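You operate a simulated robot arm through the tools that you are given. There is no shell and no other tool.

You run a simulated robot arm. Do the job below in one go: nothing can be reset, and whatever is moved stays where it is left.

TASK
Gauge the three blocks' rivets and clamp the block that reads NO.
Fine: with the green gauge, put back where it stood; clamp in the vise; leave the two good blocks. Set down upright: green gauge, yellow block.

It is judged by the outcome, as a careful person would: the job done as asked, and still so three seconds after it is handed in. It fails if anything else is knocked over, pushed out of place, dropped, spilled or broken.

THE ROBOT
A 7-joint arm with a two-finger parallel gripper, fixed in place. Base frame: the origin is on the floor under the middle of its stand, x ahead of it, y to its left, z up. Lengths are in mm, angles in rad, forces in N, time in s.
With the tool pointing down near the work surface it reaches from about 440 to 920 mm from the base axis. Its first joint turns from -2.496 to 2.496 rad. Payload 3 kg.
Tool frame: the origin (TCP) lies between the finger pads and is the grasp point; the fingertips stand 30 mm ahead of it; z points along the fingers, y is the line along which they close. The gripper opens to 94 mm. The fingers are 28 mm wide and 10 mm thick; the gripper's body (50 by 96 mm) begins 55 mm behind the TCP.
Orientation is that of the tool frame in the base frame, as [roll, pitch, yaw] about the fixed x, y, z axes, in that order (R = Rz(yaw) Ry(pitch) Rx(roll)). With the fingers straight down and closing along the base's y, the tool's x points along the base's -x, its y along +y and its z along -z.

THE INTERFACE
- The arm moves only by the tool nudge_tool. Its argument "series" is a list of rows, each a list of 3 entries, a list of its own where there are three numbers: the finger opening in mm, from 0 to 94, then the shift along the base's x, y, z in mm, then the turn, a rotation vector about the base's x, y, z in rad. In form: [[jaw, [dx, dy, dz], [rx, ry, rz]], ...]. A call has 1 to 20 rows; each row shifts and turns the commanded pose from where the row before left it. A row lasts 0.2 s, in which the tool goes at most 50 mm and 0.15 rad; a call with a longer step from one row to the next is refused whole, and so is a gripper value outside its range. A pose out of reach is approached as far as the arm can. The call stops where the force on the tool passes 90 N (or 10 N more than at its start, if that is more) or the arm is blocked; 0.2 s more then pass. The fingers move at their own pace (about 72 mm/s each) and stop on an object; they squeeze with about 33 N. The grip force told is the motor's: it shows also when the fingers shut on nothing. Time passes only in rows, and 0.2 s behind the last, so rows that do not move let the fingers close. It gives the time, the measured TCP pose, the force on the tool (base axes), the opening and the grip force at its end, in the units of the frame above (readings bear some noise), with the torque about the TCP (base axes, N m) and any sound that the robot's microphone picked up, and new pictures: "views" is both (left out), scene, wrist or none.
- Cameras (640 x 400 px; columns grow to the right, rows downward): "scene" is fixed at [219.3, 647.6, 1564.8]; the picture's right is [-0.86, -0.51, 0.00], its down [-0.32, 0.53, -0.79] and it looks along [0.40, -0.67, -0.62] (base axes); focal length 334 px, centre (320, 200). "wrist" rides on the gripper at [76, 14, -102] in the tool frame; the picture's right is [-0.18, 0.98, 0.00], its down [-0.75, -0.14, -0.64] and it looks along [-0.63, -0.12, 0.77] (tool axes); focal length 243 px, centre (320, 200). There is no depth. A picture from a camera that has moved, and an enlarged one, comes with that camera's place and axes in the base frame and with its lens.
- close_up(camera, box): a new picture of the part [left, top, right, bottom] of that camera's present view, enlarged. The clock stands still meanwhile.
- sign_off(): hands the job in; it is judged then, once.

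Places have to be worked out from the pictures, the camera data and where the tool is seen. Open the gripper and draw the arm clear of the work before you hand the job in, unless the task says otherwise.

The tools are called as a command line: name --argument value ..., lists and objects as JSON in quotes. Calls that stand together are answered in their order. nudge_tool: Moves the arm, as the interface text tells. Its arguments: {"type":"object","properties":{"series":{"type":"array"},"views":{"type":"string","enum":["both","scene","wrist","none"]}},"required":["series"]} The other tools are called the same way: close_up (camera, box) takes an enlarged picture of a part of a camera's view; sign_off () hands the job in.

At the start:

```text
time_s: 0.0
position: [511.9, 114.2, 1195.4]
ee_rot: [3.141, 0.0, -3.14]
wrist_force: [0.3, 0.1, -0.3]
wrist_torque: [-0.01, 0.01, 0.02]
opening: 94.0
gripper_force: 0.0
```

scene: 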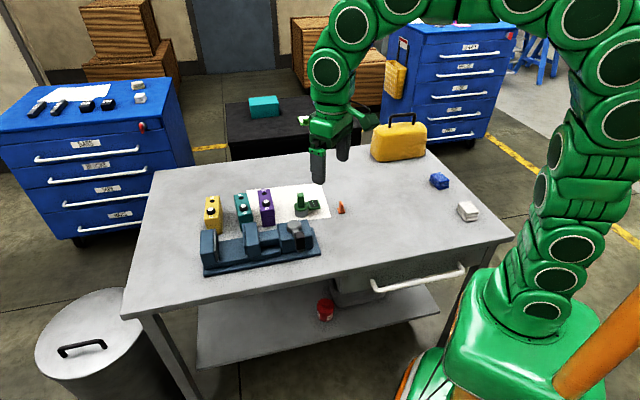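
wrist: 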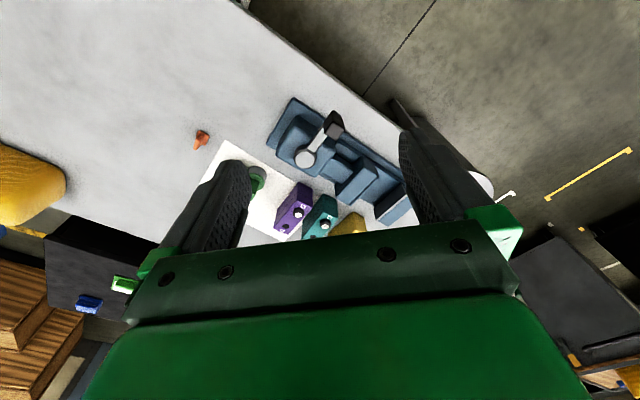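

I begin by enlarging the parts of the scene that matter: the blocks, the vise and the green gauge.

close_up --camera "scene" --box '[190, 170, 350, 280]'

close_up --camera "wrist" --box '[180, 80, 420, 250]'

```text
3.64 times, centred on (270, 225) of scene
camera zoom: at [219.3, 647.6, 1564.8], right [-0.86, -0.51, 0.0], down [-0.32, 0.53, -0.79], along [0.4, -0.67, -0.62], focal length 1213 px, centre (502, 109)
```

zoom: 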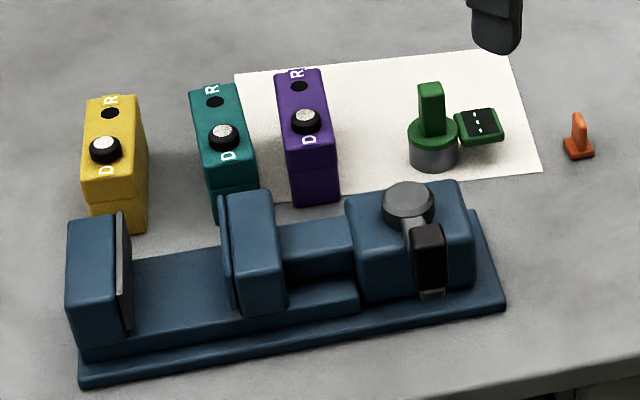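

```text
2.35 times, centred on (300, 165) of wrist
camera zoom: at [436.7, 128.5, 1297.3], right [0.18, 0.98, 0.0], down [0.75, -0.14, 0.64], along [0.63, -0.12, -0.77], focal length 571 px, centre (367, 282)
```

zoom: 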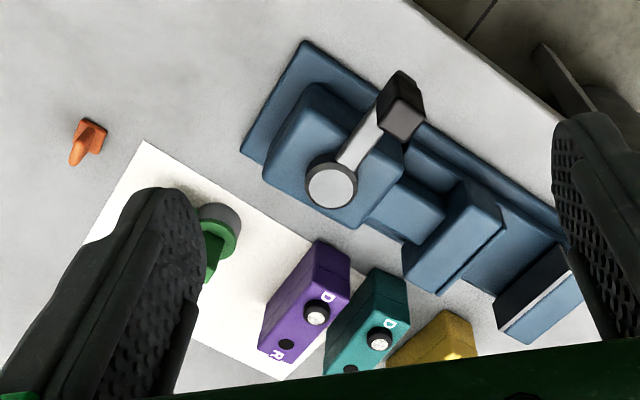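

The scene shows three blocks (yellow, teal, purple) with rivets on top, the vise in front of them and the green gauge on a white sheet; triangulation puts the table top near z≈805 and the rivets near z≈878. I'll move the wrist camera closer, still well above everything.

nudge_tool --series '[[94, [15, -16, -29], [0, 0, 0]], [94, [15, -16, -29], [0, 0, 0]], [94, [15, -16, -29], [0, 0, 0]], [94, [15, -16, -29], [0, 0, 0]], [94, [15, -16, -29], [0, 0, 0]], [94, [0, 0, 0], [0, 0, 0]]]'

```text
time_s: 1.4
position: [584.9, 35.5, 1049.4]
ee_rot: [3.141, 0.001, 3.14]
wrist_force: [0.0, -0.4, -0.3]
wrist_torque: [-0.02, 0.0, 0.01]
opening: 94.0
gripper_force: 0.1
camera wrist: at [510.3, 49.2, 1152.0], right [0.18, 0.98, 0.0], down [0.75, -0.14, 0.64], along [0.63, -0.12, -0.77], focal length 243 px, centre (320, 200)
```

scene: 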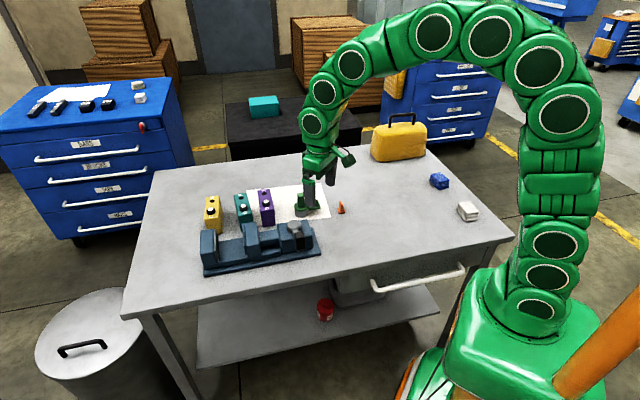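
wrist: 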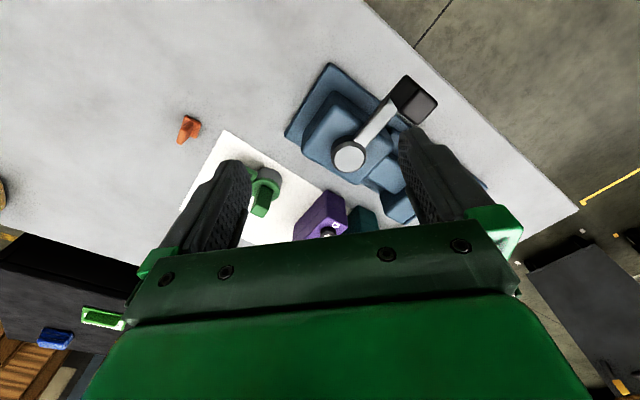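

From this height the gauge, the vise handle and the purple block are in view between the fingers. I'll take close-ups of them to see the gauge's shape and the vise's lever.

close_up --camera "wrist" --box '[220, 120, 360, 245]'

close_up --camera "wrist" --box '[270, 50, 500, 230]'

close_up --camera "scene" --box '[195, 180, 265, 240]'

close_up --camera "scene" --box '[250, 180, 350, 260]'

```text
3.20 times, centred on (290, 182) of wrist
camera zoom: at [510.3, 49.2, 1152.0], right [0.18, 0.98, 0.0], down [0.75, -0.14, 0.64], along [0.63, -0.12, -0.77], focal length 776 px, centre (416, 256)
```

zoom: 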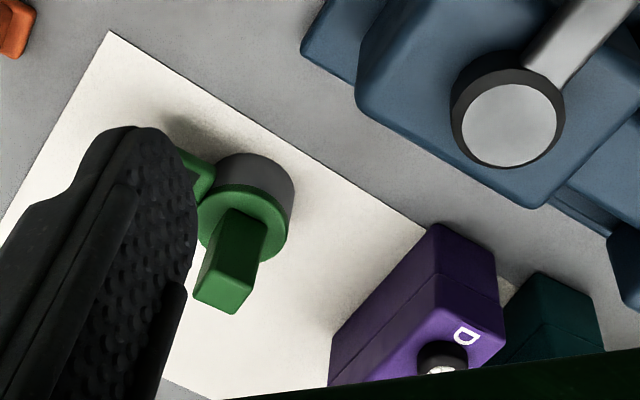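

```text
2.22 times, centred on (385, 140) of wrist
camera zoom: at [510.3, 49.2, 1152.0], right [0.18, 0.98, 0.0], down [0.75, -0.14, 0.64], along [0.63, -0.12, -0.77], focal length 539 px, centre (176, 333)
```

zoom: 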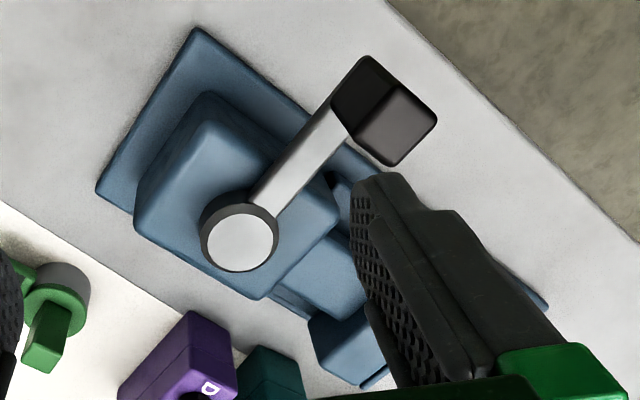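

```text
6.67 times, centred on (230, 210) of scene
camera zoom: at [219.3, 647.6, 1564.8], right [-0.86, -0.51, 0.0], down [-0.32, 0.53, -0.79], along [0.4, -0.67, -0.62], focal length 2224 px, centre (920, 133)
```

zoom: 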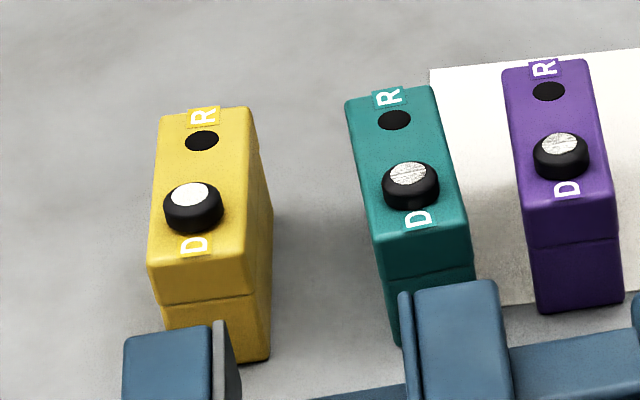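

```text
5.00 times, centred on (300, 220) of scene
camera zoom: at [219.3, 647.6, 1564.8], right [-0.86, -0.51, 0.0], down [-0.32, 0.53, -0.79], along [0.4, -0.67, -0.62], focal length 1668 px, centre (420, 100)
```

zoom: 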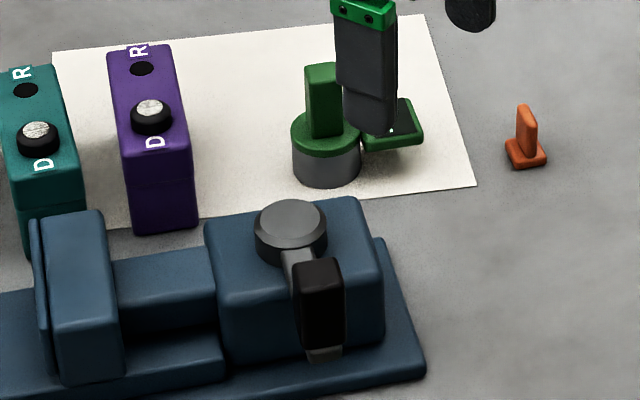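

The rivets seem to lie along a slanted line (purple ≈ (811,5), teal ≈ (858,60), yellow further out), so I need a better look at the blocks. I'll move the wrist camera ahead at the same height, clear of everything.

nudge_tool --series '[[94, [35, 3, 0], [0, 0, 0]], [94, [35, 3, 0], [0, 0, 0]], [94, [35, 3, 0], [0, 0, 0]], [94, [35, 3, 0], [0, 0, 0]], [94, [0, 0, 0], [0, 0, 0]]]'

```text
time_s: 2.6
position: [726.0, 45.8, 1048.8]
ee_rot: [-3.141, 0.0, 3.141]
wrist_force: [0.3, 0.0, 0.7]
wrist_torque: [0.01, -0.05, -0.01]
opening: 94.0
gripper_force: 0.0
camera wrist: at [650.6, 59.4, 1152.1], right [0.18, 0.98, 0.0], down [0.75, -0.14, 0.64], along [0.63, -0.12, -0.77], focal length 243 px, centre (320, 200)
```

scene: 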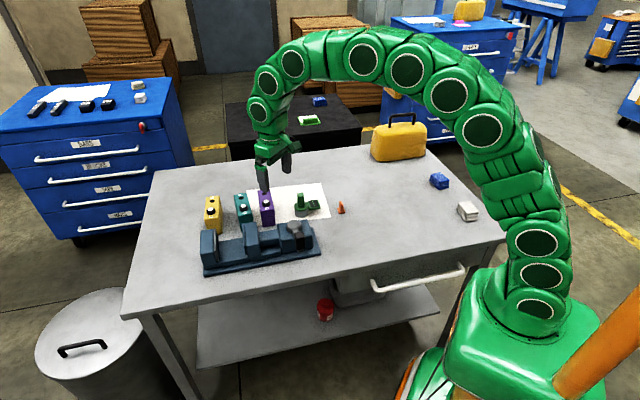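
wrist: 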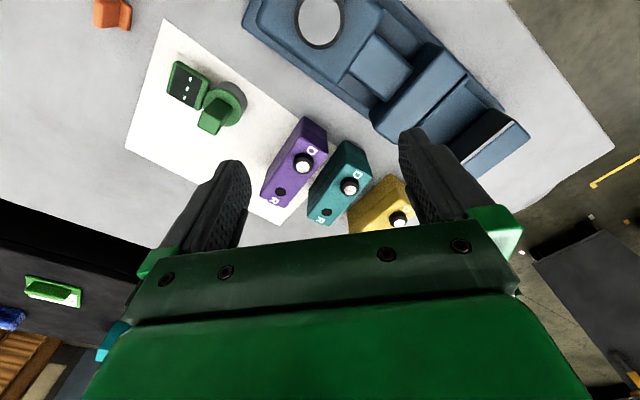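

Now all three blocks, the gauge and the vise jaws are visible to the wrist camera. I'll enlarge these for measuring.

close_up --camera "wrist" --box '[240, 100, 440, 240]'

close_up --camera "wrist" --box '[120, 10, 320, 150]'

close_up --camera "wrist" --box '[230, 0, 550, 200]'

```text
2.86 times, centred on (340, 170) of wrist
camera zoom: at [650.6, 59.4, 1152.1], right [0.18, 0.98, 0.0], down [0.75, -0.14, 0.64], along [0.63, -0.12, -0.77], focal length 693 px, centre (263, 286)
```

zoom: 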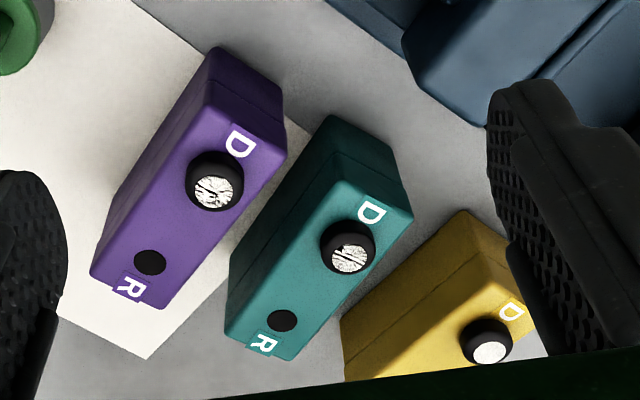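

```text
2.86 times, centred on (220, 80) of wrist
camera zoom: at [650.6, 59.4, 1152.1], right [0.18, 0.98, 0.0], down [0.75, -0.14, 0.64], along [0.63, -0.12, -0.77], focal length 693 px, centre (606, 543)
```

zoom: 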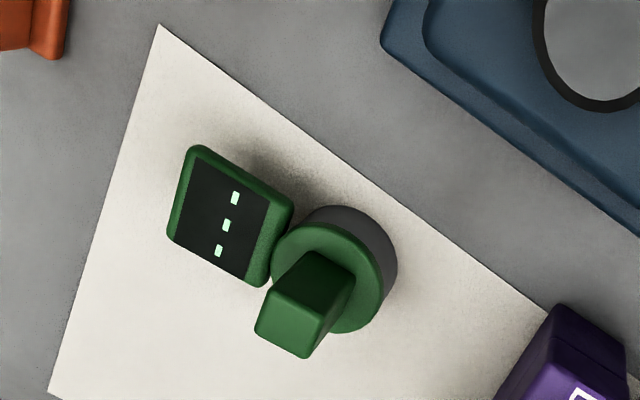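

```text
2.00 times, centred on (390, 100) of wrist
camera zoom: at [650.6, 59.4, 1152.1], right [0.18, 0.98, 0.0], down [0.75, -0.14, 0.64], along [0.63, -0.12, -0.77], focal length 485 px, centre (180, 400)
```

zoom: 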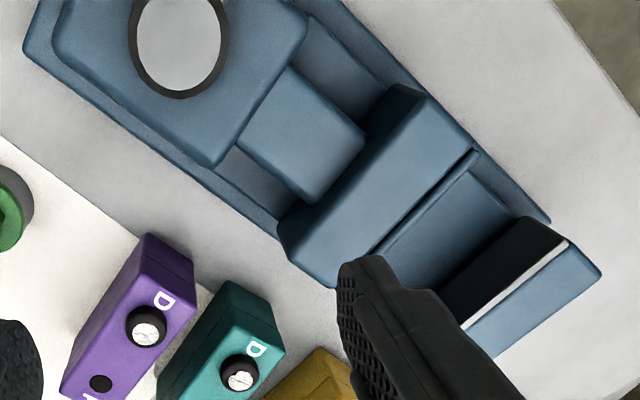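

All measurements agree on one frame: the vise and the row of blocks run at 45° (e1=(0.71,0.71)), rivets at about purple (816,6), teal (868,64), yellow (947,135), z≈878, and the gauge handle's top near (738,-87,879). I turn the tool by -45° to match that frame and hover over the gauge for a closer look.

nudge_tool --series '[[94, [1, -21, -8], [0, 0, -0.131]], [94, [1, -21, -8], [0, 0, -0.131]], [94, [1, -21, -8], [0, 0, -0.131]], [94, [1, -21, -8], [0, 0, -0.131]], [94, [1, -21, -8], [0, 0, -0.131]], [94, [1, -21, -9], [0, 0, -0.1304]], [94, [0, 0, 0], [0, 0, 0]]]'

```text
time_s: 4.2
position: [734.5, -79.9, 998.5]
ee_rot: [-3.141, 0.0, 2.354]
wrist_force: [0.4, -0.5, 0.2]
wrist_torque: [0.02, 0.0, -0.01]
opening: 94.1
gripper_force: 0.1
camera wrist: at [690.9, -15.9, 1101.6], right [0.83, 0.56, 0.0], down [0.43, -0.63, 0.64], along [0.36, -0.53, -0.77], focal length 243 px, centre (320, 200)
```

scene: 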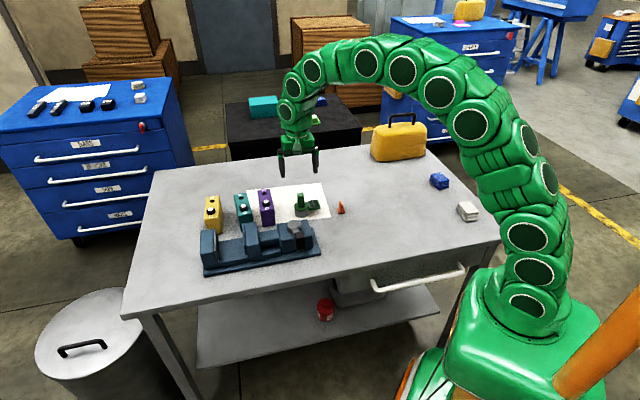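
wrist: 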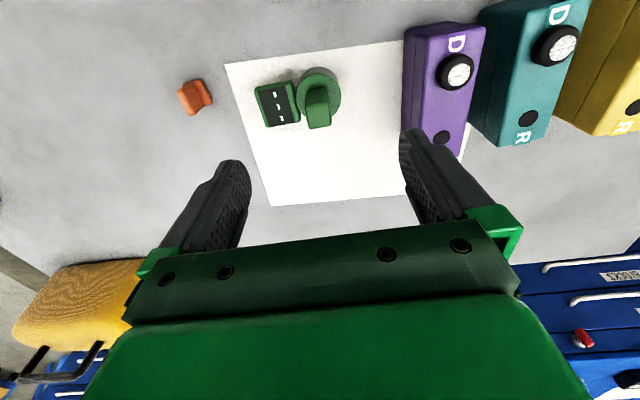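

The blocks and gauge now line up with the picture. I enlarge the gauge and the blocks' tops.

close_up --camera "wrist" --box '[220, 40, 380, 150]'

close_up --camera "wrist" --box '[390, 0, 640, 160]'

```text
3.64 times, centred on (300, 95) of wrist
camera zoom: at [690.9, -15.9, 1101.6], right [0.83, 0.56, 0.0], down [0.43, -0.63, 0.64], along [0.36, -0.53, -0.77], focal length 882 px, centre (393, 582)
```

zoom: 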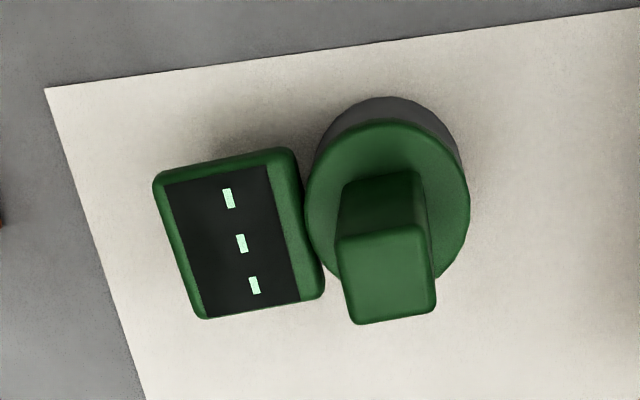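

```text
2.50 times, centred on (515, 80) of wrist
camera zoom: at [690.9, -15.9, 1101.6], right [0.83, 0.56, 0.0], down [0.43, -0.63, 0.64], along [0.36, -0.53, -0.77], focal length 606 px, centre (-168, 500)
```

zoom: 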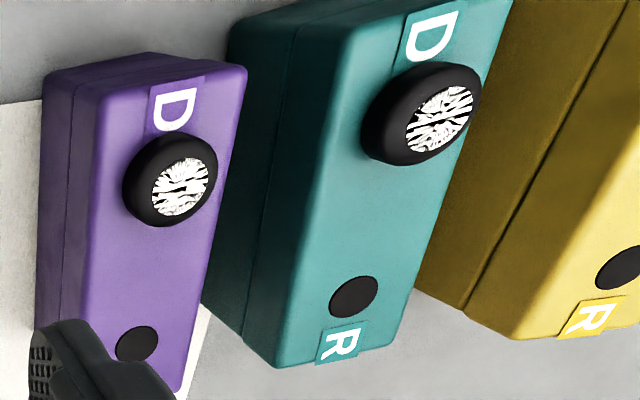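

The gauge's handle is a 21 mm square post aligned with the 45° frame, top at z≈879 with the table near z≈800. Next I hover over the purple rivet (fingertips at 930, above everything there) to measure the rivet more exactly.

nudge_tool --series '[[94, [27, 28.5, -8], [0, 0, 0]], [94, [27, 28.5, -8], [0, 0, 0]], [94, [27, 28.5, -12], [0, 0, 0]], [94, [0, 0, -10], [0, 0, 0]], [94, [0, 0, 0], [0, 0, 0]]]'

close_up --camera "wrist" --box '[240, 60, 400, 160]'

```text
time_s: 5.4
position: [814.8, 6.0, 963.8]
ee_rot: [-3.141, -0.001, 2.356]
wrist_force: [0.8, -0.3, -0.1]
wrist_torque: [0.0, 0.0, 0.02]
opening: 94.0
gripper_force: 0.0
camera wrist: at [771.9, 69.2, 1065.8], right [0.83, 0.56, 0.0], down [0.43, -0.63, 0.64], along [0.36, -0.53, -0.77], focal length 243 px, centre (320, 200)
```

scene: 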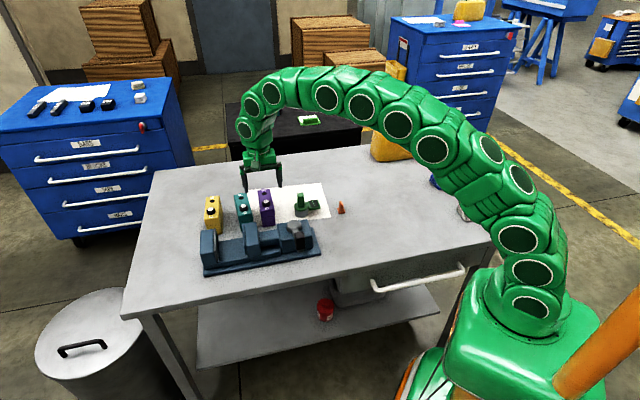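
wrist: 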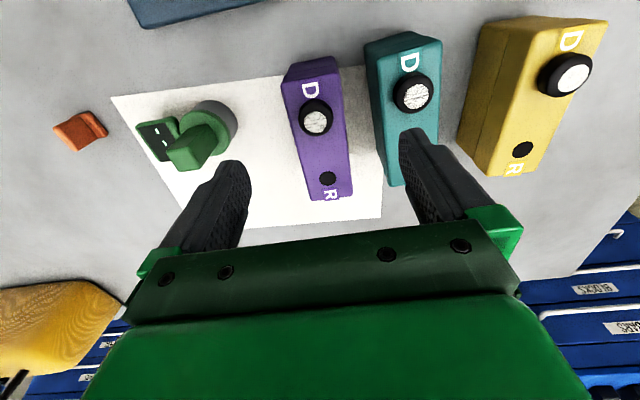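

```text
4.00 times, centred on (320, 110) of wrist
camera zoom: at [771.9, 69.2, 1065.8], right [0.83, 0.56, 0.0], down [0.43, -0.63, 0.64], along [0.36, -0.53, -0.77], focal length 970 px, centre (320, 560)
```

zoom: 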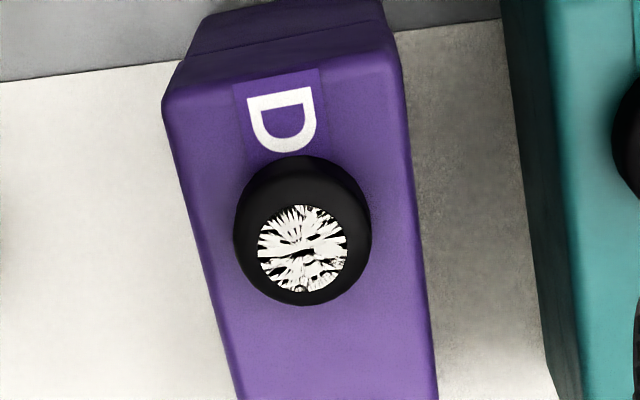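

The purple rivet measures about (811,6) with its top between z=878 and 888. I'll shift so the camera looks almost straight down on the rivets to pin down x and y independent of height.

nudge_tool --series '[[94, [19, -28, 0], [0, 0, 0]], [94, [19, -28, 0], [0, 0, 0]], [94, [0, 0, 0], [0, 0, 0]]]' --views "wrist"

close_up --camera "wrist" --box '[240, 0, 480, 150]'

close_up --camera "wrist" --box '[100, 0, 260, 100]'

```text
time_s: 6.2
position: [852.6, -51.3, 962.0]
ee_rot: [3.141, 0.001, 2.357]
wrist_force: [-0.2, 0.8, -0.7]
wrist_torque: [0.03, 0.01, -0.01]
opening: 93.8
gripper_force: 0.1
camera wrist: at [809.8, 12.1, 1064.4], right [0.83, 0.56, 0.0], down [0.43, -0.63, 0.64], along [0.36, -0.53, -0.77], focal length 243 px, centre (320, 200)
```

wrist: 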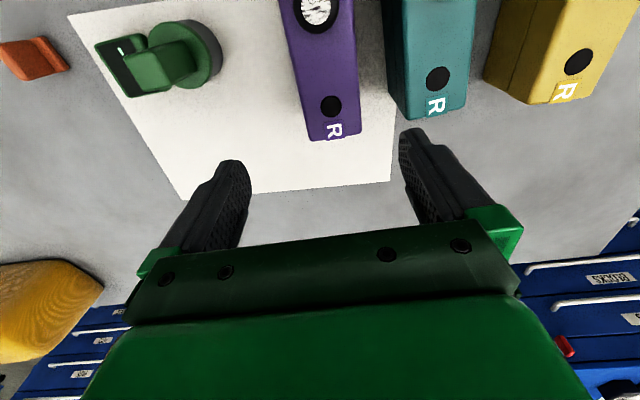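

```text
2.67 times, centred on (360, 75) of wrist
camera zoom: at [809.8, 12.1, 1064.4], right [0.83, 0.56, 0.0], down [0.43, -0.63, 0.64], along [0.36, -0.53, -0.77], focal length 647 px, centre (213, 533)
```

zoom: 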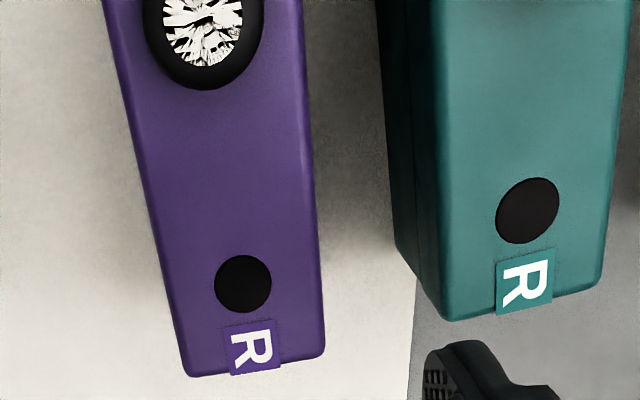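

```text
4.00 times, centred on (180, 50) of wrist
camera zoom: at [809.8, 12.1, 1064.4], right [0.83, 0.56, 0.0], down [0.43, -0.63, 0.64], along [0.36, -0.53, -0.77], focal length 970 px, centre (880, 800)
```

zoom: 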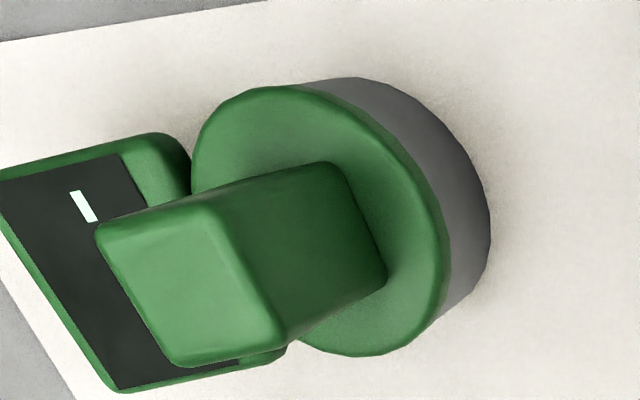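

The purple rivet sits at (811,6), top z≈884, and the gauge handle's axis at (736,-85) with top z≈884. Now I test the reach towards the yellow rivet (about (940,132)) at a safe height while measuring it.

nudge_tool --series '[[94, [10, 36, 8], [0, 0, 0]], [94, [10, 36, 8], [0, 0, 0]], [94, [15, 36, 8], [0, 0, 0]], [94, [15, 36, 0], [0, 0, 0]], [94, [15, 36, 0], [0, 0, 0]], [94, [0, 0, 0], [0, 0, 0]], [94, [0, 0, 0], [0, 0, 0]]]'

close_up --camera "wrist" --box '[200, 40, 420, 180]'

```text
time_s: 7.8
position: [893.0, 84.4, 982.3]
ee_rot: [3.141, -0.001, 2.356]
wrist_force: [0.4, -0.4, -0.2]
wrist_torque: [0.0, -0.01, 0.0]
opening: 93.8
gripper_force: 0.0
out of reach, approached as far as the arm can: row 4, 5
camera wrist: at [848.7, 147.5, 1085.3], right [0.83, 0.56, 0.0], down [0.43, -0.63, 0.64], along [0.36, -0.53, -0.77], focal length 243 px, centre (320, 200)
```

scene: 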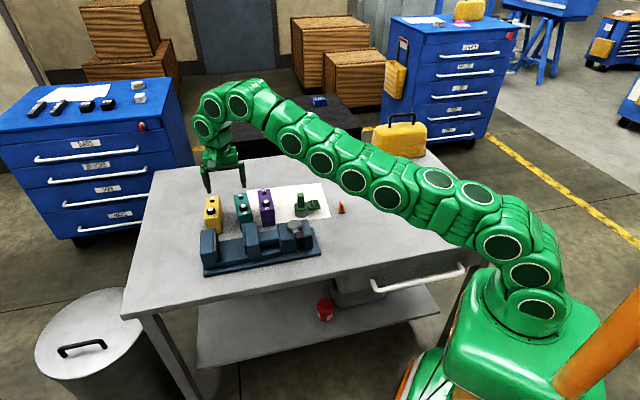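
wrist: 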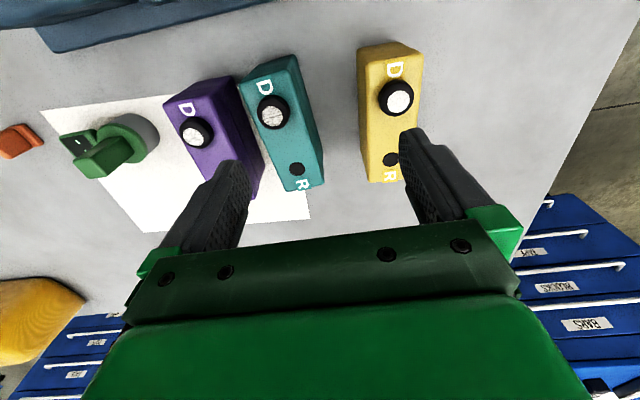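

```text
2.86 times, centred on (310, 110) of wrist
camera zoom: at [848.7, 147.5, 1085.3], right [0.83, 0.56, 0.0], down [0.43, -0.63, 0.64], along [0.36, -0.53, -0.77], focal length 693 px, centre (349, 457)
```

zoom: 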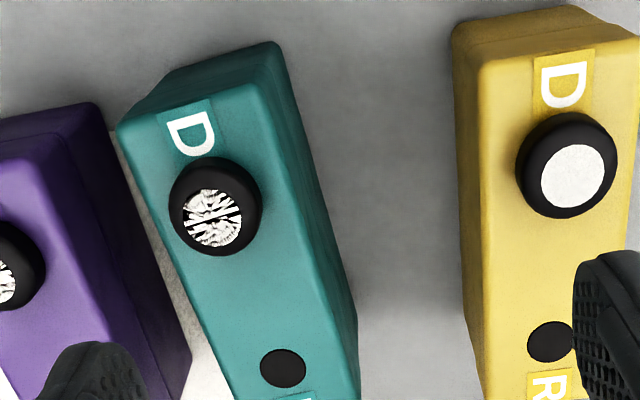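

With the tool straight down the arm tops out at r≈897 here, while the yellow rivet measures about (939,131), r≈948, so it needs a tilted tool (tilt about the finger-closing axis). I test how a 0.375 rad tilt extends the reach, staying well above the blocks.

nudge_tool --series '[[94, [0, 0, 0], [-0.0884, -0.0884, 0]], [94, [0, 0, 0], [-0.0884, -0.0884, 0]], [94, [0, 0, 0], [-0.0884, -0.0884, 0]], [94, [0, 0, 0], [0, 0, 0]], [94, [0, 0, 0], [0, 0, 0]]]'

```text
time_s: 9.0
position: [891.2, 85.3, 982.6]
ee_rot: [-3.141, 0.376, 2.355]
wrist_force: [0.3, -0.7, 0.1]
wrist_torque: [-0.01, -0.02, 0.0]
opening: 94.1
gripper_force: 0.2
camera wrist: at [825.0, 170.5, 1050.3], right [0.82, 0.57, 0.07], down [0.23, -0.43, 0.87], along [0.53, -0.7, -0.48], focal length 243 px, centre (320, 200)
```

scene: 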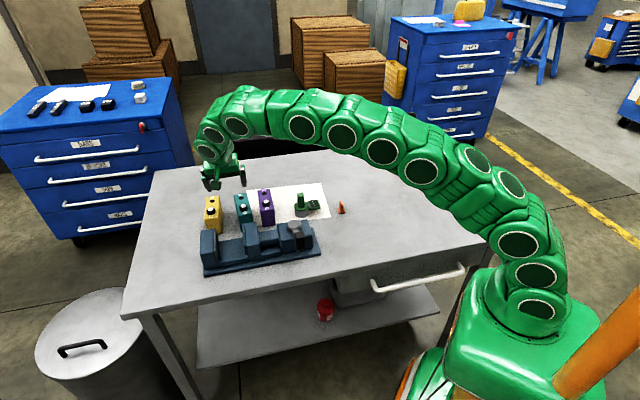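
wrist: 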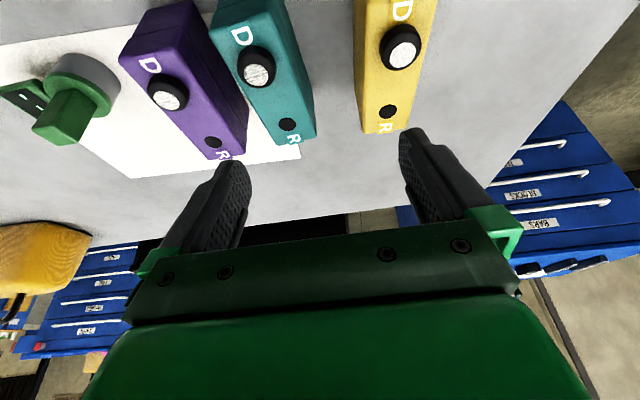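

The out-of-reach commands were clipped, and the tilt is now 0.376 rad. I move towards the point above the yellow rivet at z≈957 to see whether this tilt reaches it.

nudge_tool --series '[[94, [16, 15.3, -8], [0, 0, 0]], [94, [16, 15.3, -8], [0, 0, 0]], [94, [16, 15.3, -9], [0, 0, 0]], [94, [0, 0, 0], [0, 0, 0]], [94, [0, 0, 0], [0, 0, 0]]]'

```text
time_s: 10.2
position: [938.7, 129.0, 957.8]
ee_rot: [-3.141, 0.375, 2.357]
wrist_force: [-0.7, 0.3, -1.0]
wrist_torque: [-0.03, -0.02, 0.03]
opening: 94.2
gripper_force: 0.1
camera wrist: at [873.3, 215.9, 1025.3], right [0.82, 0.57, 0.07], down [0.23, -0.43, 0.87], along [0.53, -0.7, -0.48], focal length 243 px, centre (320, 200)
```

scene: 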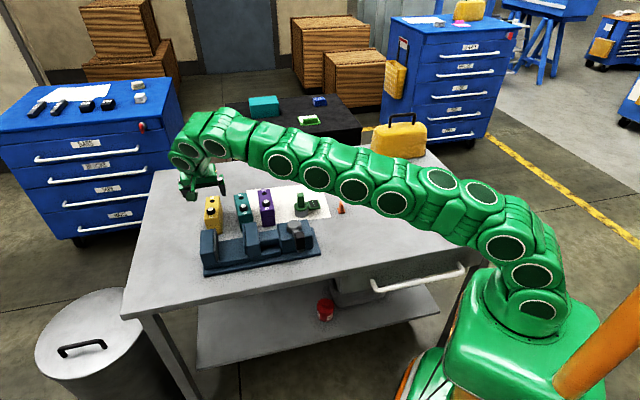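
wrist: 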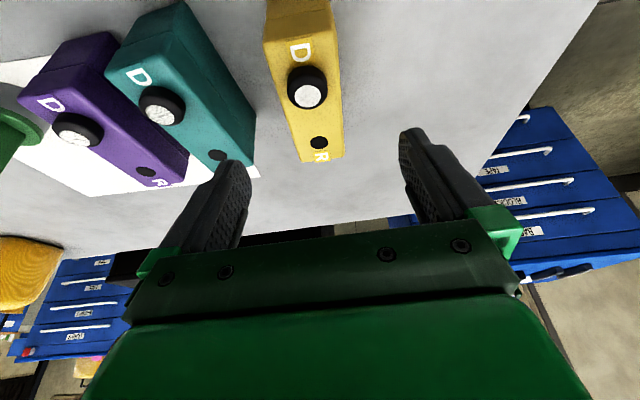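

With the 0.375 rad tilt the tool reaches the point above the yellow rivet exactly (938.7,129). I add a little more tilt (to about 0.43) and test the height needed for bringing the gauge over the rivet.

nudge_tool --series '[[94, [0, 0, 0], [-0.0389, -0.0389, 0]], [94, [0, 0, 15], [0, 0, 0]], [94, [0, 0, 10], [0, 0, 0]], [94, [0, 0, 0], [0, 0, 0]], [94, [0, 0, 0], [0, 0, 0]]]' --views "wrist"

close_up --camera "wrist" --box '[200, 0, 400, 180]'

```text
time_s: 11.4
position: [938.6, 130.1, 984.1]
ee_rot: [-3.14, 0.428, 2.355]
wrist_force: [0.6, 0.6, 0.1]
wrist_torque: [-0.02, 0.0, -0.02]
opening: 94.2
gripper_force: 0.1
camera wrist: at [869.9, 219.4, 1044.9], right [0.81, 0.58, 0.08], down [0.2, -0.4, 0.9], along [0.55, -0.72, -0.43], focal length 243 px, centre (320, 200)
```

wrist: 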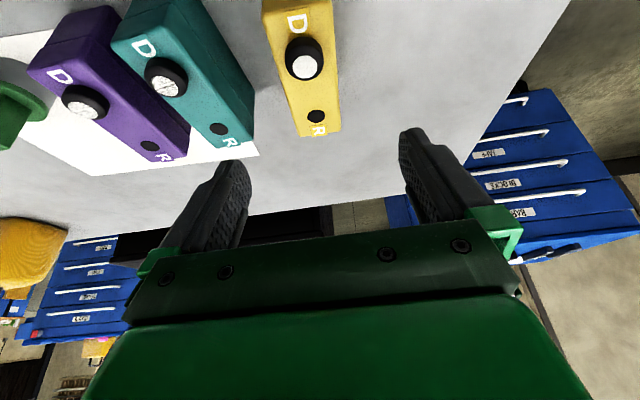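

```text
2.22 times, centred on (300, 90) of wrist
camera zoom: at [869.9, 219.4, 1044.9], right [0.81, 0.58, 0.08], down [0.2, -0.4, 0.9], along [0.55, -0.72, -0.43], focal length 539 px, centre (364, 444)
```

zoom: 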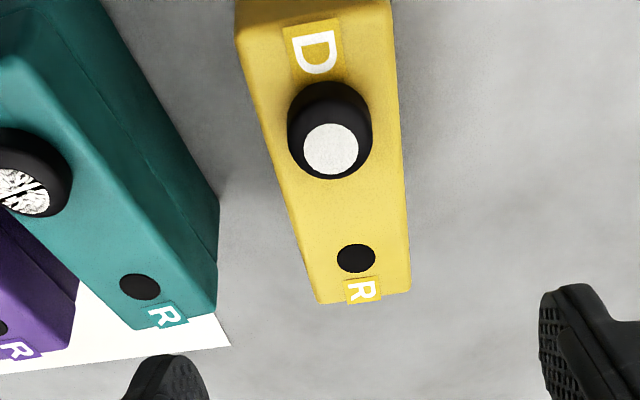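

The yellow site is reachable with this tilt, so I keep it for the whole gauging. Now I travel back, high, to above the gauge handle at (736.4,-85.1) with the fingers narrowed to 32 mm.

nudge_tool --series '[[60, [-28.9, -30.7, 0], [0, 0, 0]], [40, [-28.9, -30.7, 0], [0, 0, 0]], [32, [-28.9, -30.7, 0], [0, 0, 0]], [32, [-28.9, -30.7, 0], [0, 0, 0]], [32, [-28.9, -30.7, 0], [0, 0, 0]], [32, [-28.9, -30.7, 0], [0, 0, 0]], [32, [-28.9, -30.7, 0], [0, 0, 0]], [32, [0, 0, -24], [0, 0, 0]], [32, [0, 0, 0], [0, 0, 0]]]'

close_up --camera "wrist" --box '[220, 40, 420, 200]'

```text
time_s: 13.4
position: [738.6, -86.5, 958.3]
ee_rot: [3.14, 0.431, 2.356]
wrist_force: [-0.1, -0.2, -0.6]
wrist_torque: [-0.01, -0.02, -0.02]
opening: 31.6
gripper_force: 0.0
camera wrist: at [670.1, 2.1, 1021.0], right [0.81, 0.58, 0.08], down [0.19, -0.4, 0.9], along [0.55, -0.72, -0.43], focal length 243 px, centre (320, 200)
```

scene: 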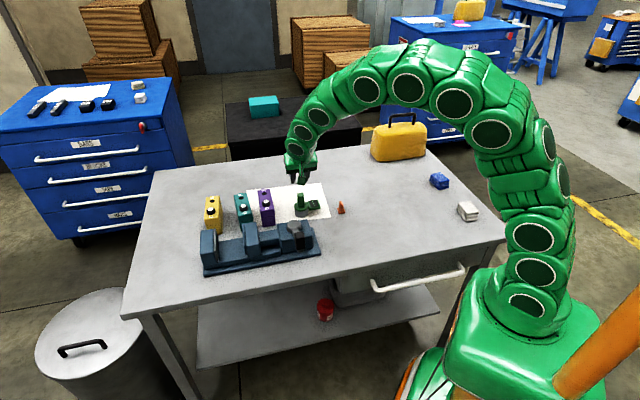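
wrist: 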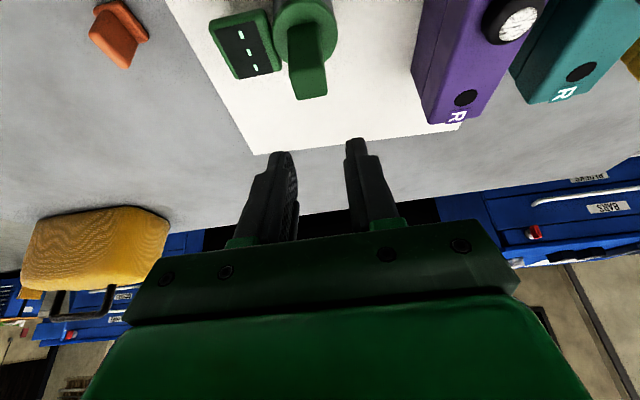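

```text
2.50 times, centred on (320, 120) of wrist
camera zoom: at [670.1, 2.1, 1021.0], right [0.81, 0.58, 0.08], down [0.19, -0.4, 0.9], along [0.55, -0.72, -0.43], focal length 606 px, centre (320, 400)
```

zoom: 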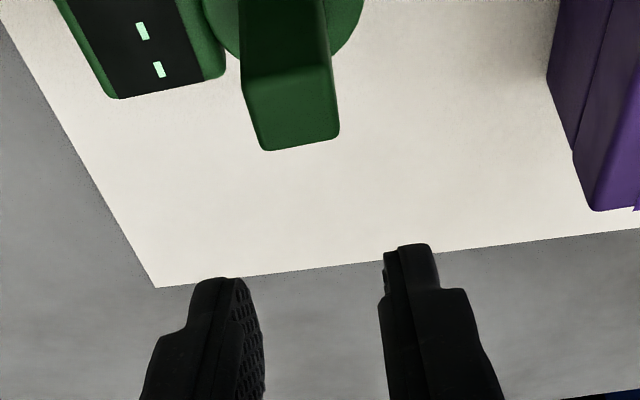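

The view confirms the handle's axis at (736.5,-85) and the post centred between the fingers. I shift 3 mm back and descend to TCP z≈875, keeping fingertips above the display and disc, then check before closing.

nudge_tool --series '[[32, [-2.5, 1.6, -20], [0, 0, 0]], [32, [0, 0, -20], [0, 0, 0]], [32, [0, 0, -20], [0, 0, 0]], [32, [0, 0, -15], [0, 0, 0]], [32, [0, 0, -8], [0, 0, 0]], [32, [0, 0, 0], [0, 0, 0]]]'

close_up --camera "wrist" --box '[220, 80, 420, 240]'

close_up --camera "scene" --box '[250, 150, 370, 230]'

```text
time_s: 14.8
position: [734.1, -85.1, 875.9]
ee_rot: [3.141, 0.43, 2.357]
wrist_force: [0.4, 0.2, -0.1]
wrist_torque: [0.0, -0.02, -0.02]
opening: 31.9
gripper_force: 0.1
camera wrist: at [665.7, 4.6, 937.9], right [0.81, 0.58, 0.08], down [0.19, -0.4, 0.9], along [0.55, -0.72, -0.43], focal length 243 px, centre (320, 200)
```

scene: 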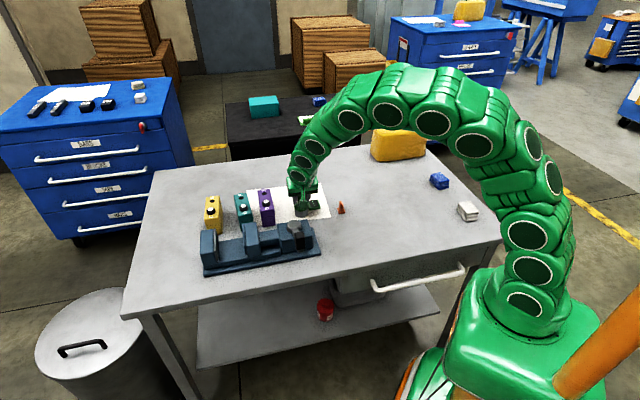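
wrist: 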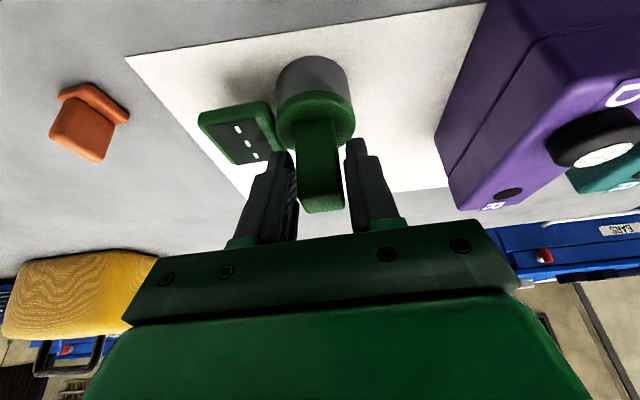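

```text
2.50 times, centred on (320, 160) of wrist
camera zoom: at [665.7, 4.6, 937.9], right [0.81, 0.58, 0.08], down [0.19, -0.4, 0.9], along [0.55, -0.72, -0.43], focal length 606 px, centre (320, 300)
```

zoom: 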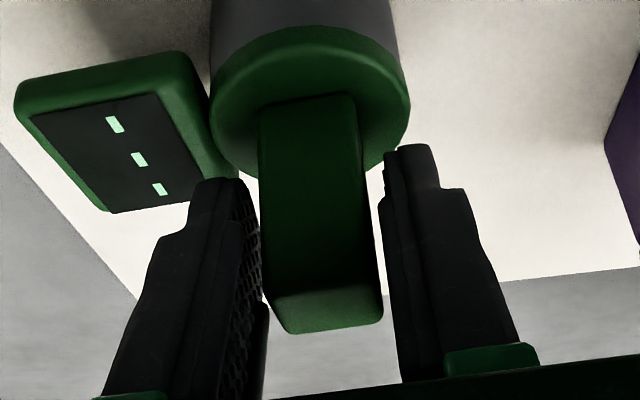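

```text
5.00 times, centred on (310, 190) of scene
camera zoom: at [219.3, 647.6, 1564.8], right [-0.86, -0.51, 0.0], down [-0.32, 0.53, -0.79], along [0.4, -0.67, -0.62], focal length 1668 px, centre (370, 250)
```

zoom: 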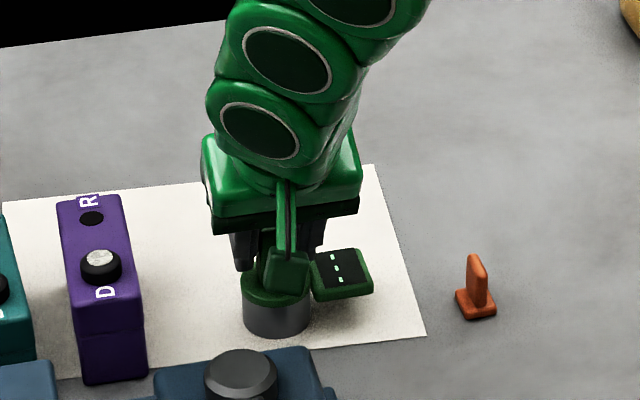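

The post stands between the pads with a small gap on both sides and the tips clear of the display and disc. I close the fingers on the handle.

nudge_tool --series '[[10, [0, 0, 0], [0, 0, 0]], [10, [0, 0, 0], [0, 0, 0]], [10, [0, 0, 0], [0, 0, 0]], [10, [0, 0, 0], [0, 0, 0]]]' --views "wrist"

```text
time_s: 15.8
position: [734.5, -84.1, 876.3]
ee_rot: [3.141, 0.43, 2.354]
wrist_force: [2.1, 0.3, 3.6]
wrist_torque: [-0.14, -0.11, 0.06]
opening: 27.5
gripper_force: 33.0
camera wrist: at [665.7, 4.7, 938.0], right [0.81, 0.58, 0.08], down [0.19, -0.4, 0.9], along [0.55, -0.72, -0.43], focal length 243 px, centre (320, 200)
```

wrist: 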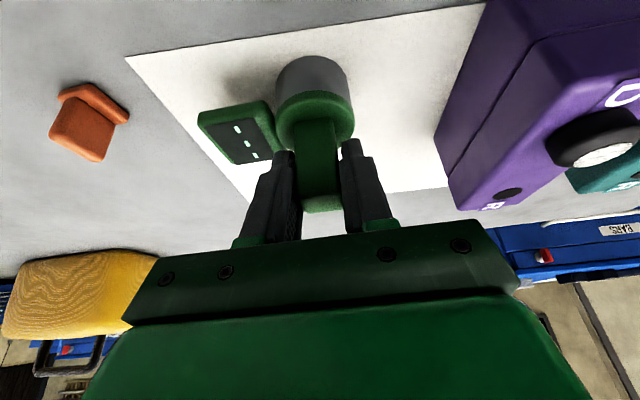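

Gripped at 27.5 mm with 33 N. I lift the gauge straight up 100 mm.

nudge_tool --series '[[10, [0, 0, 10], [0, 0, 0]], [10, [0, 0, 20], [0, 0, 0]], [10, [0, 0, 25], [0, 0, 0]], [10, [0, 0, 25], [0, 0, 0]], [10, [0, 0, 20], [0, 0, 0]], [10, [0, 0, 0], [0, 0, 0]]]'

close_up --camera "wrist" --box '[180, 30, 380, 170]'

close_up --camera "scene" --box '[250, 140, 370, 230]'

```text
time_s: 17.2
position: [733.7, -84.1, 977.1]
ee_rot: [3.141, 0.429, 2.356]
wrist_force: [0.0, -0.1, 0.3]
wrist_torque: [-0.01, 0.02, -0.02]
opening: 10.2
gripper_force: 0.0
camera wrist: at [666.2, 5.8, 1039.0], right [0.81, 0.58, 0.08], down [0.2, -0.4, 0.9], along [0.55, -0.72, -0.43], focal length 243 px, centre (320, 200)
```

scene: 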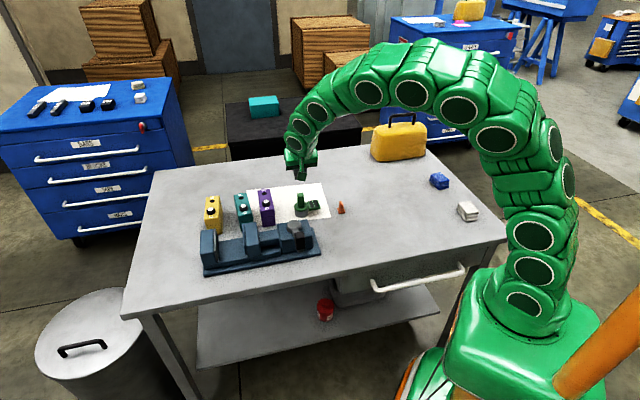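
wrist: 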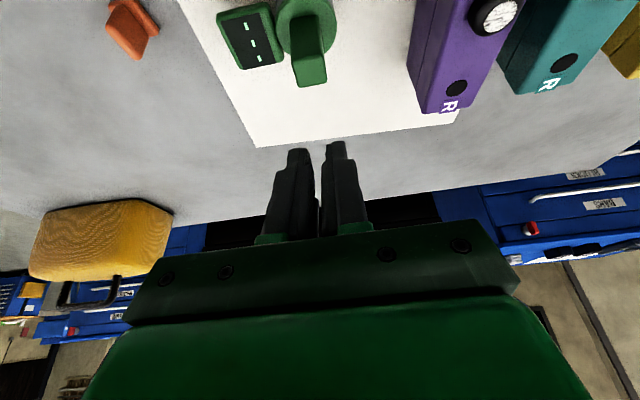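

```text
2.86 times, centred on (280, 100) of wrist
camera zoom: at [666.2, 5.8, 1039.0], right [0.81, 0.58, 0.08], down [0.2, -0.4, 0.9], along [0.55, -0.72, -0.43], focal length 693 px, centre (434, 486)
```

zoom: 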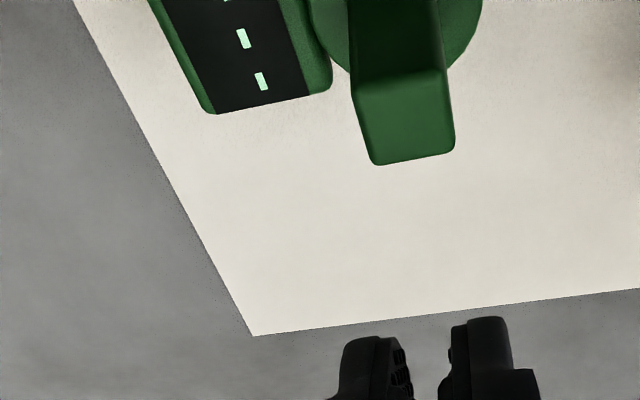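

```text
4.44 times, centred on (310, 185) of scene
camera zoom: at [219.3, 647.6, 1564.8], right [-0.86, -0.51, 0.0], down [-0.32, 0.53, -0.79], along [0.4, -0.67, -0.62], focal length 1483 px, centre (364, 267)
```

zoom: 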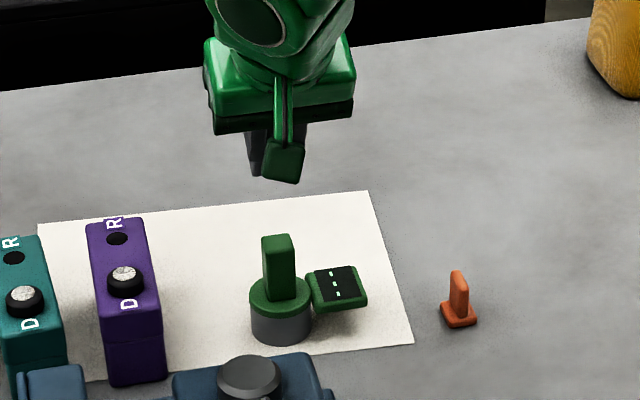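

The grip slipped off: the fingers closed to 10 mm and the gauge stayed where it stood (handle still at (736.5,-84.7), same yaw). I'll reopen, centre better and go a little lower, then inspect the grip closely before lifting.

nudge_tool --series '[[34, [1.3, -1.9, 0], [0, 0, 0]], [34, [0, 0, -30], [0, 0, 0]], [34, [0, 0, -30], [0, 0, 0]], [34, [0, 0, -25], [0, 0, 0]], [34, [0, 0, -15], [0, 0, 0]], [34, [0, 0, -6], [0, 0, 0]], [34, [0, 0, 0], [0, 0, 0]]]' --views "wrist"

close_up --camera "wrist" --box '[220, 60, 420, 240]'

```text
time_s: 18.8
position: [736.1, -86.8, 871.4]
ee_rot: [-3.14, 0.432, 2.356]
wrist_force: [0.5, 0.8, -0.2]
wrist_torque: [0.01, 0.0, 0.02]
opening: 34.2
gripper_force: 0.0
camera wrist: at [667.2, 2.1, 932.2], right [0.81, 0.58, 0.08], down [0.19, -0.4, 0.9], along [0.55, -0.72, -0.43], focal length 243 px, centre (320, 200)
```

wrist: 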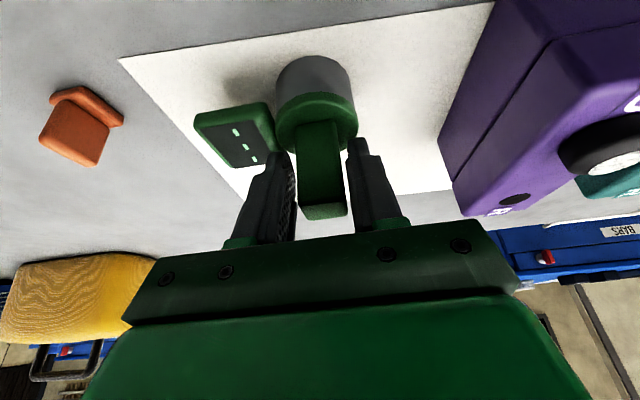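

```text
2.22 times, centred on (320, 150) of wrist
camera zoom: at [667.2, 2.1, 932.2], right [0.81, 0.58, 0.08], down [0.19, -0.4, 0.9], along [0.55, -0.72, -0.43], focal length 539 px, centre (320, 311)
```

zoom: 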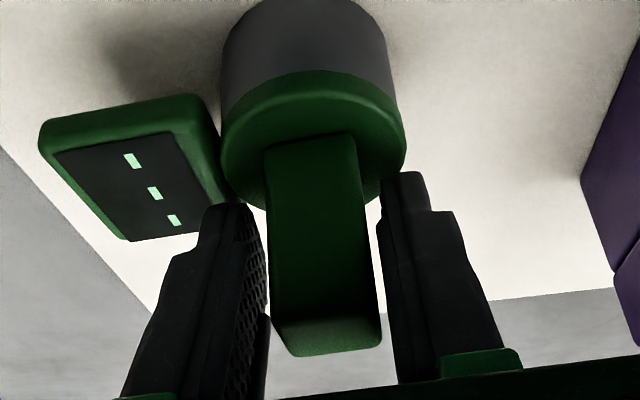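

The post (about 24–25 mm wide) is centred between the pads. I close and then look at the contact before lifting.

nudge_tool --series '[[28, [0, 0, 0], [0, 0, 0]], [20, [0, 0, 0], [0, 0, 0]], [0, [0, 0, 0], [0, 0, 0]], [0, [0, 0, 0], [0, 0, 0]], [0, [0, 0, 0], [0, 0, 0]], [0, [0, 0, 0], [0, 0, 0]]]' --views "wrist"

close_up --camera "wrist" --box '[220, 60, 420, 240]'

close_up --camera "scene" --box '[270, 170, 350, 225]'

```text
time_s: 20.2
position: [735.7, -86.8, 871.4]
ee_rot: [-3.141, 0.43, 2.356]
wrist_force: [-0.5, 1.7, 0.4]
wrist_torque: [0.02, -0.04, 0.01]
opening: 27.3
gripper_force: 33.0
camera wrist: at [667.1, 2.1, 932.1], right [0.81, 0.58, 0.08], down [0.2, -0.4, 0.9], along [0.55, -0.72, -0.43], focal length 243 px, centre (320, 200)
```

wrist: 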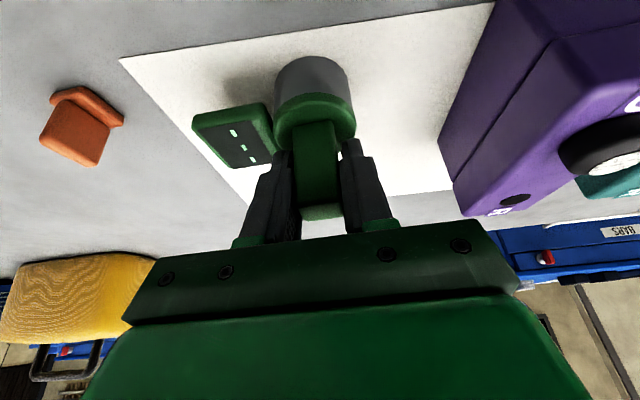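

```text
2.22 times, centred on (320, 150) of wrist
camera zoom: at [667.1, 2.1, 932.1], right [0.81, 0.58, 0.08], down [0.2, -0.4, 0.9], along [0.55, -0.72, -0.43], focal length 539 px, centre (320, 311)
```

zoom: 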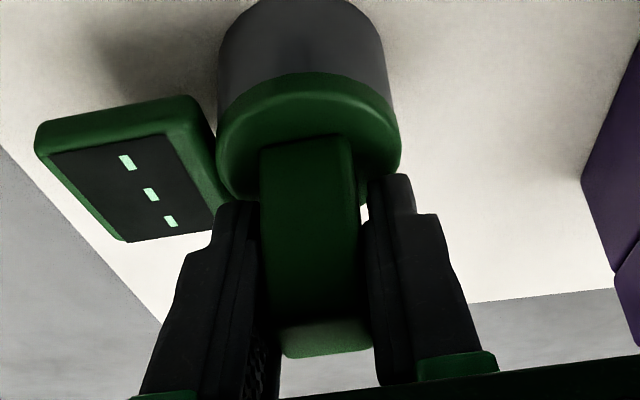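

```text
7.27 times, centred on (310, 198) of scene
camera zoom: at [219.3, 647.6, 1564.8], right [-0.86, -0.51, 0.0], down [-0.32, 0.53, -0.79], along [0.4, -0.67, -0.62], focal length 2426 px, centre (393, 218)
```

zoom: 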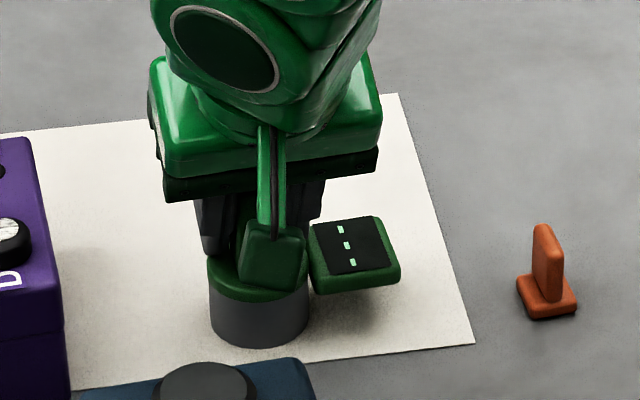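

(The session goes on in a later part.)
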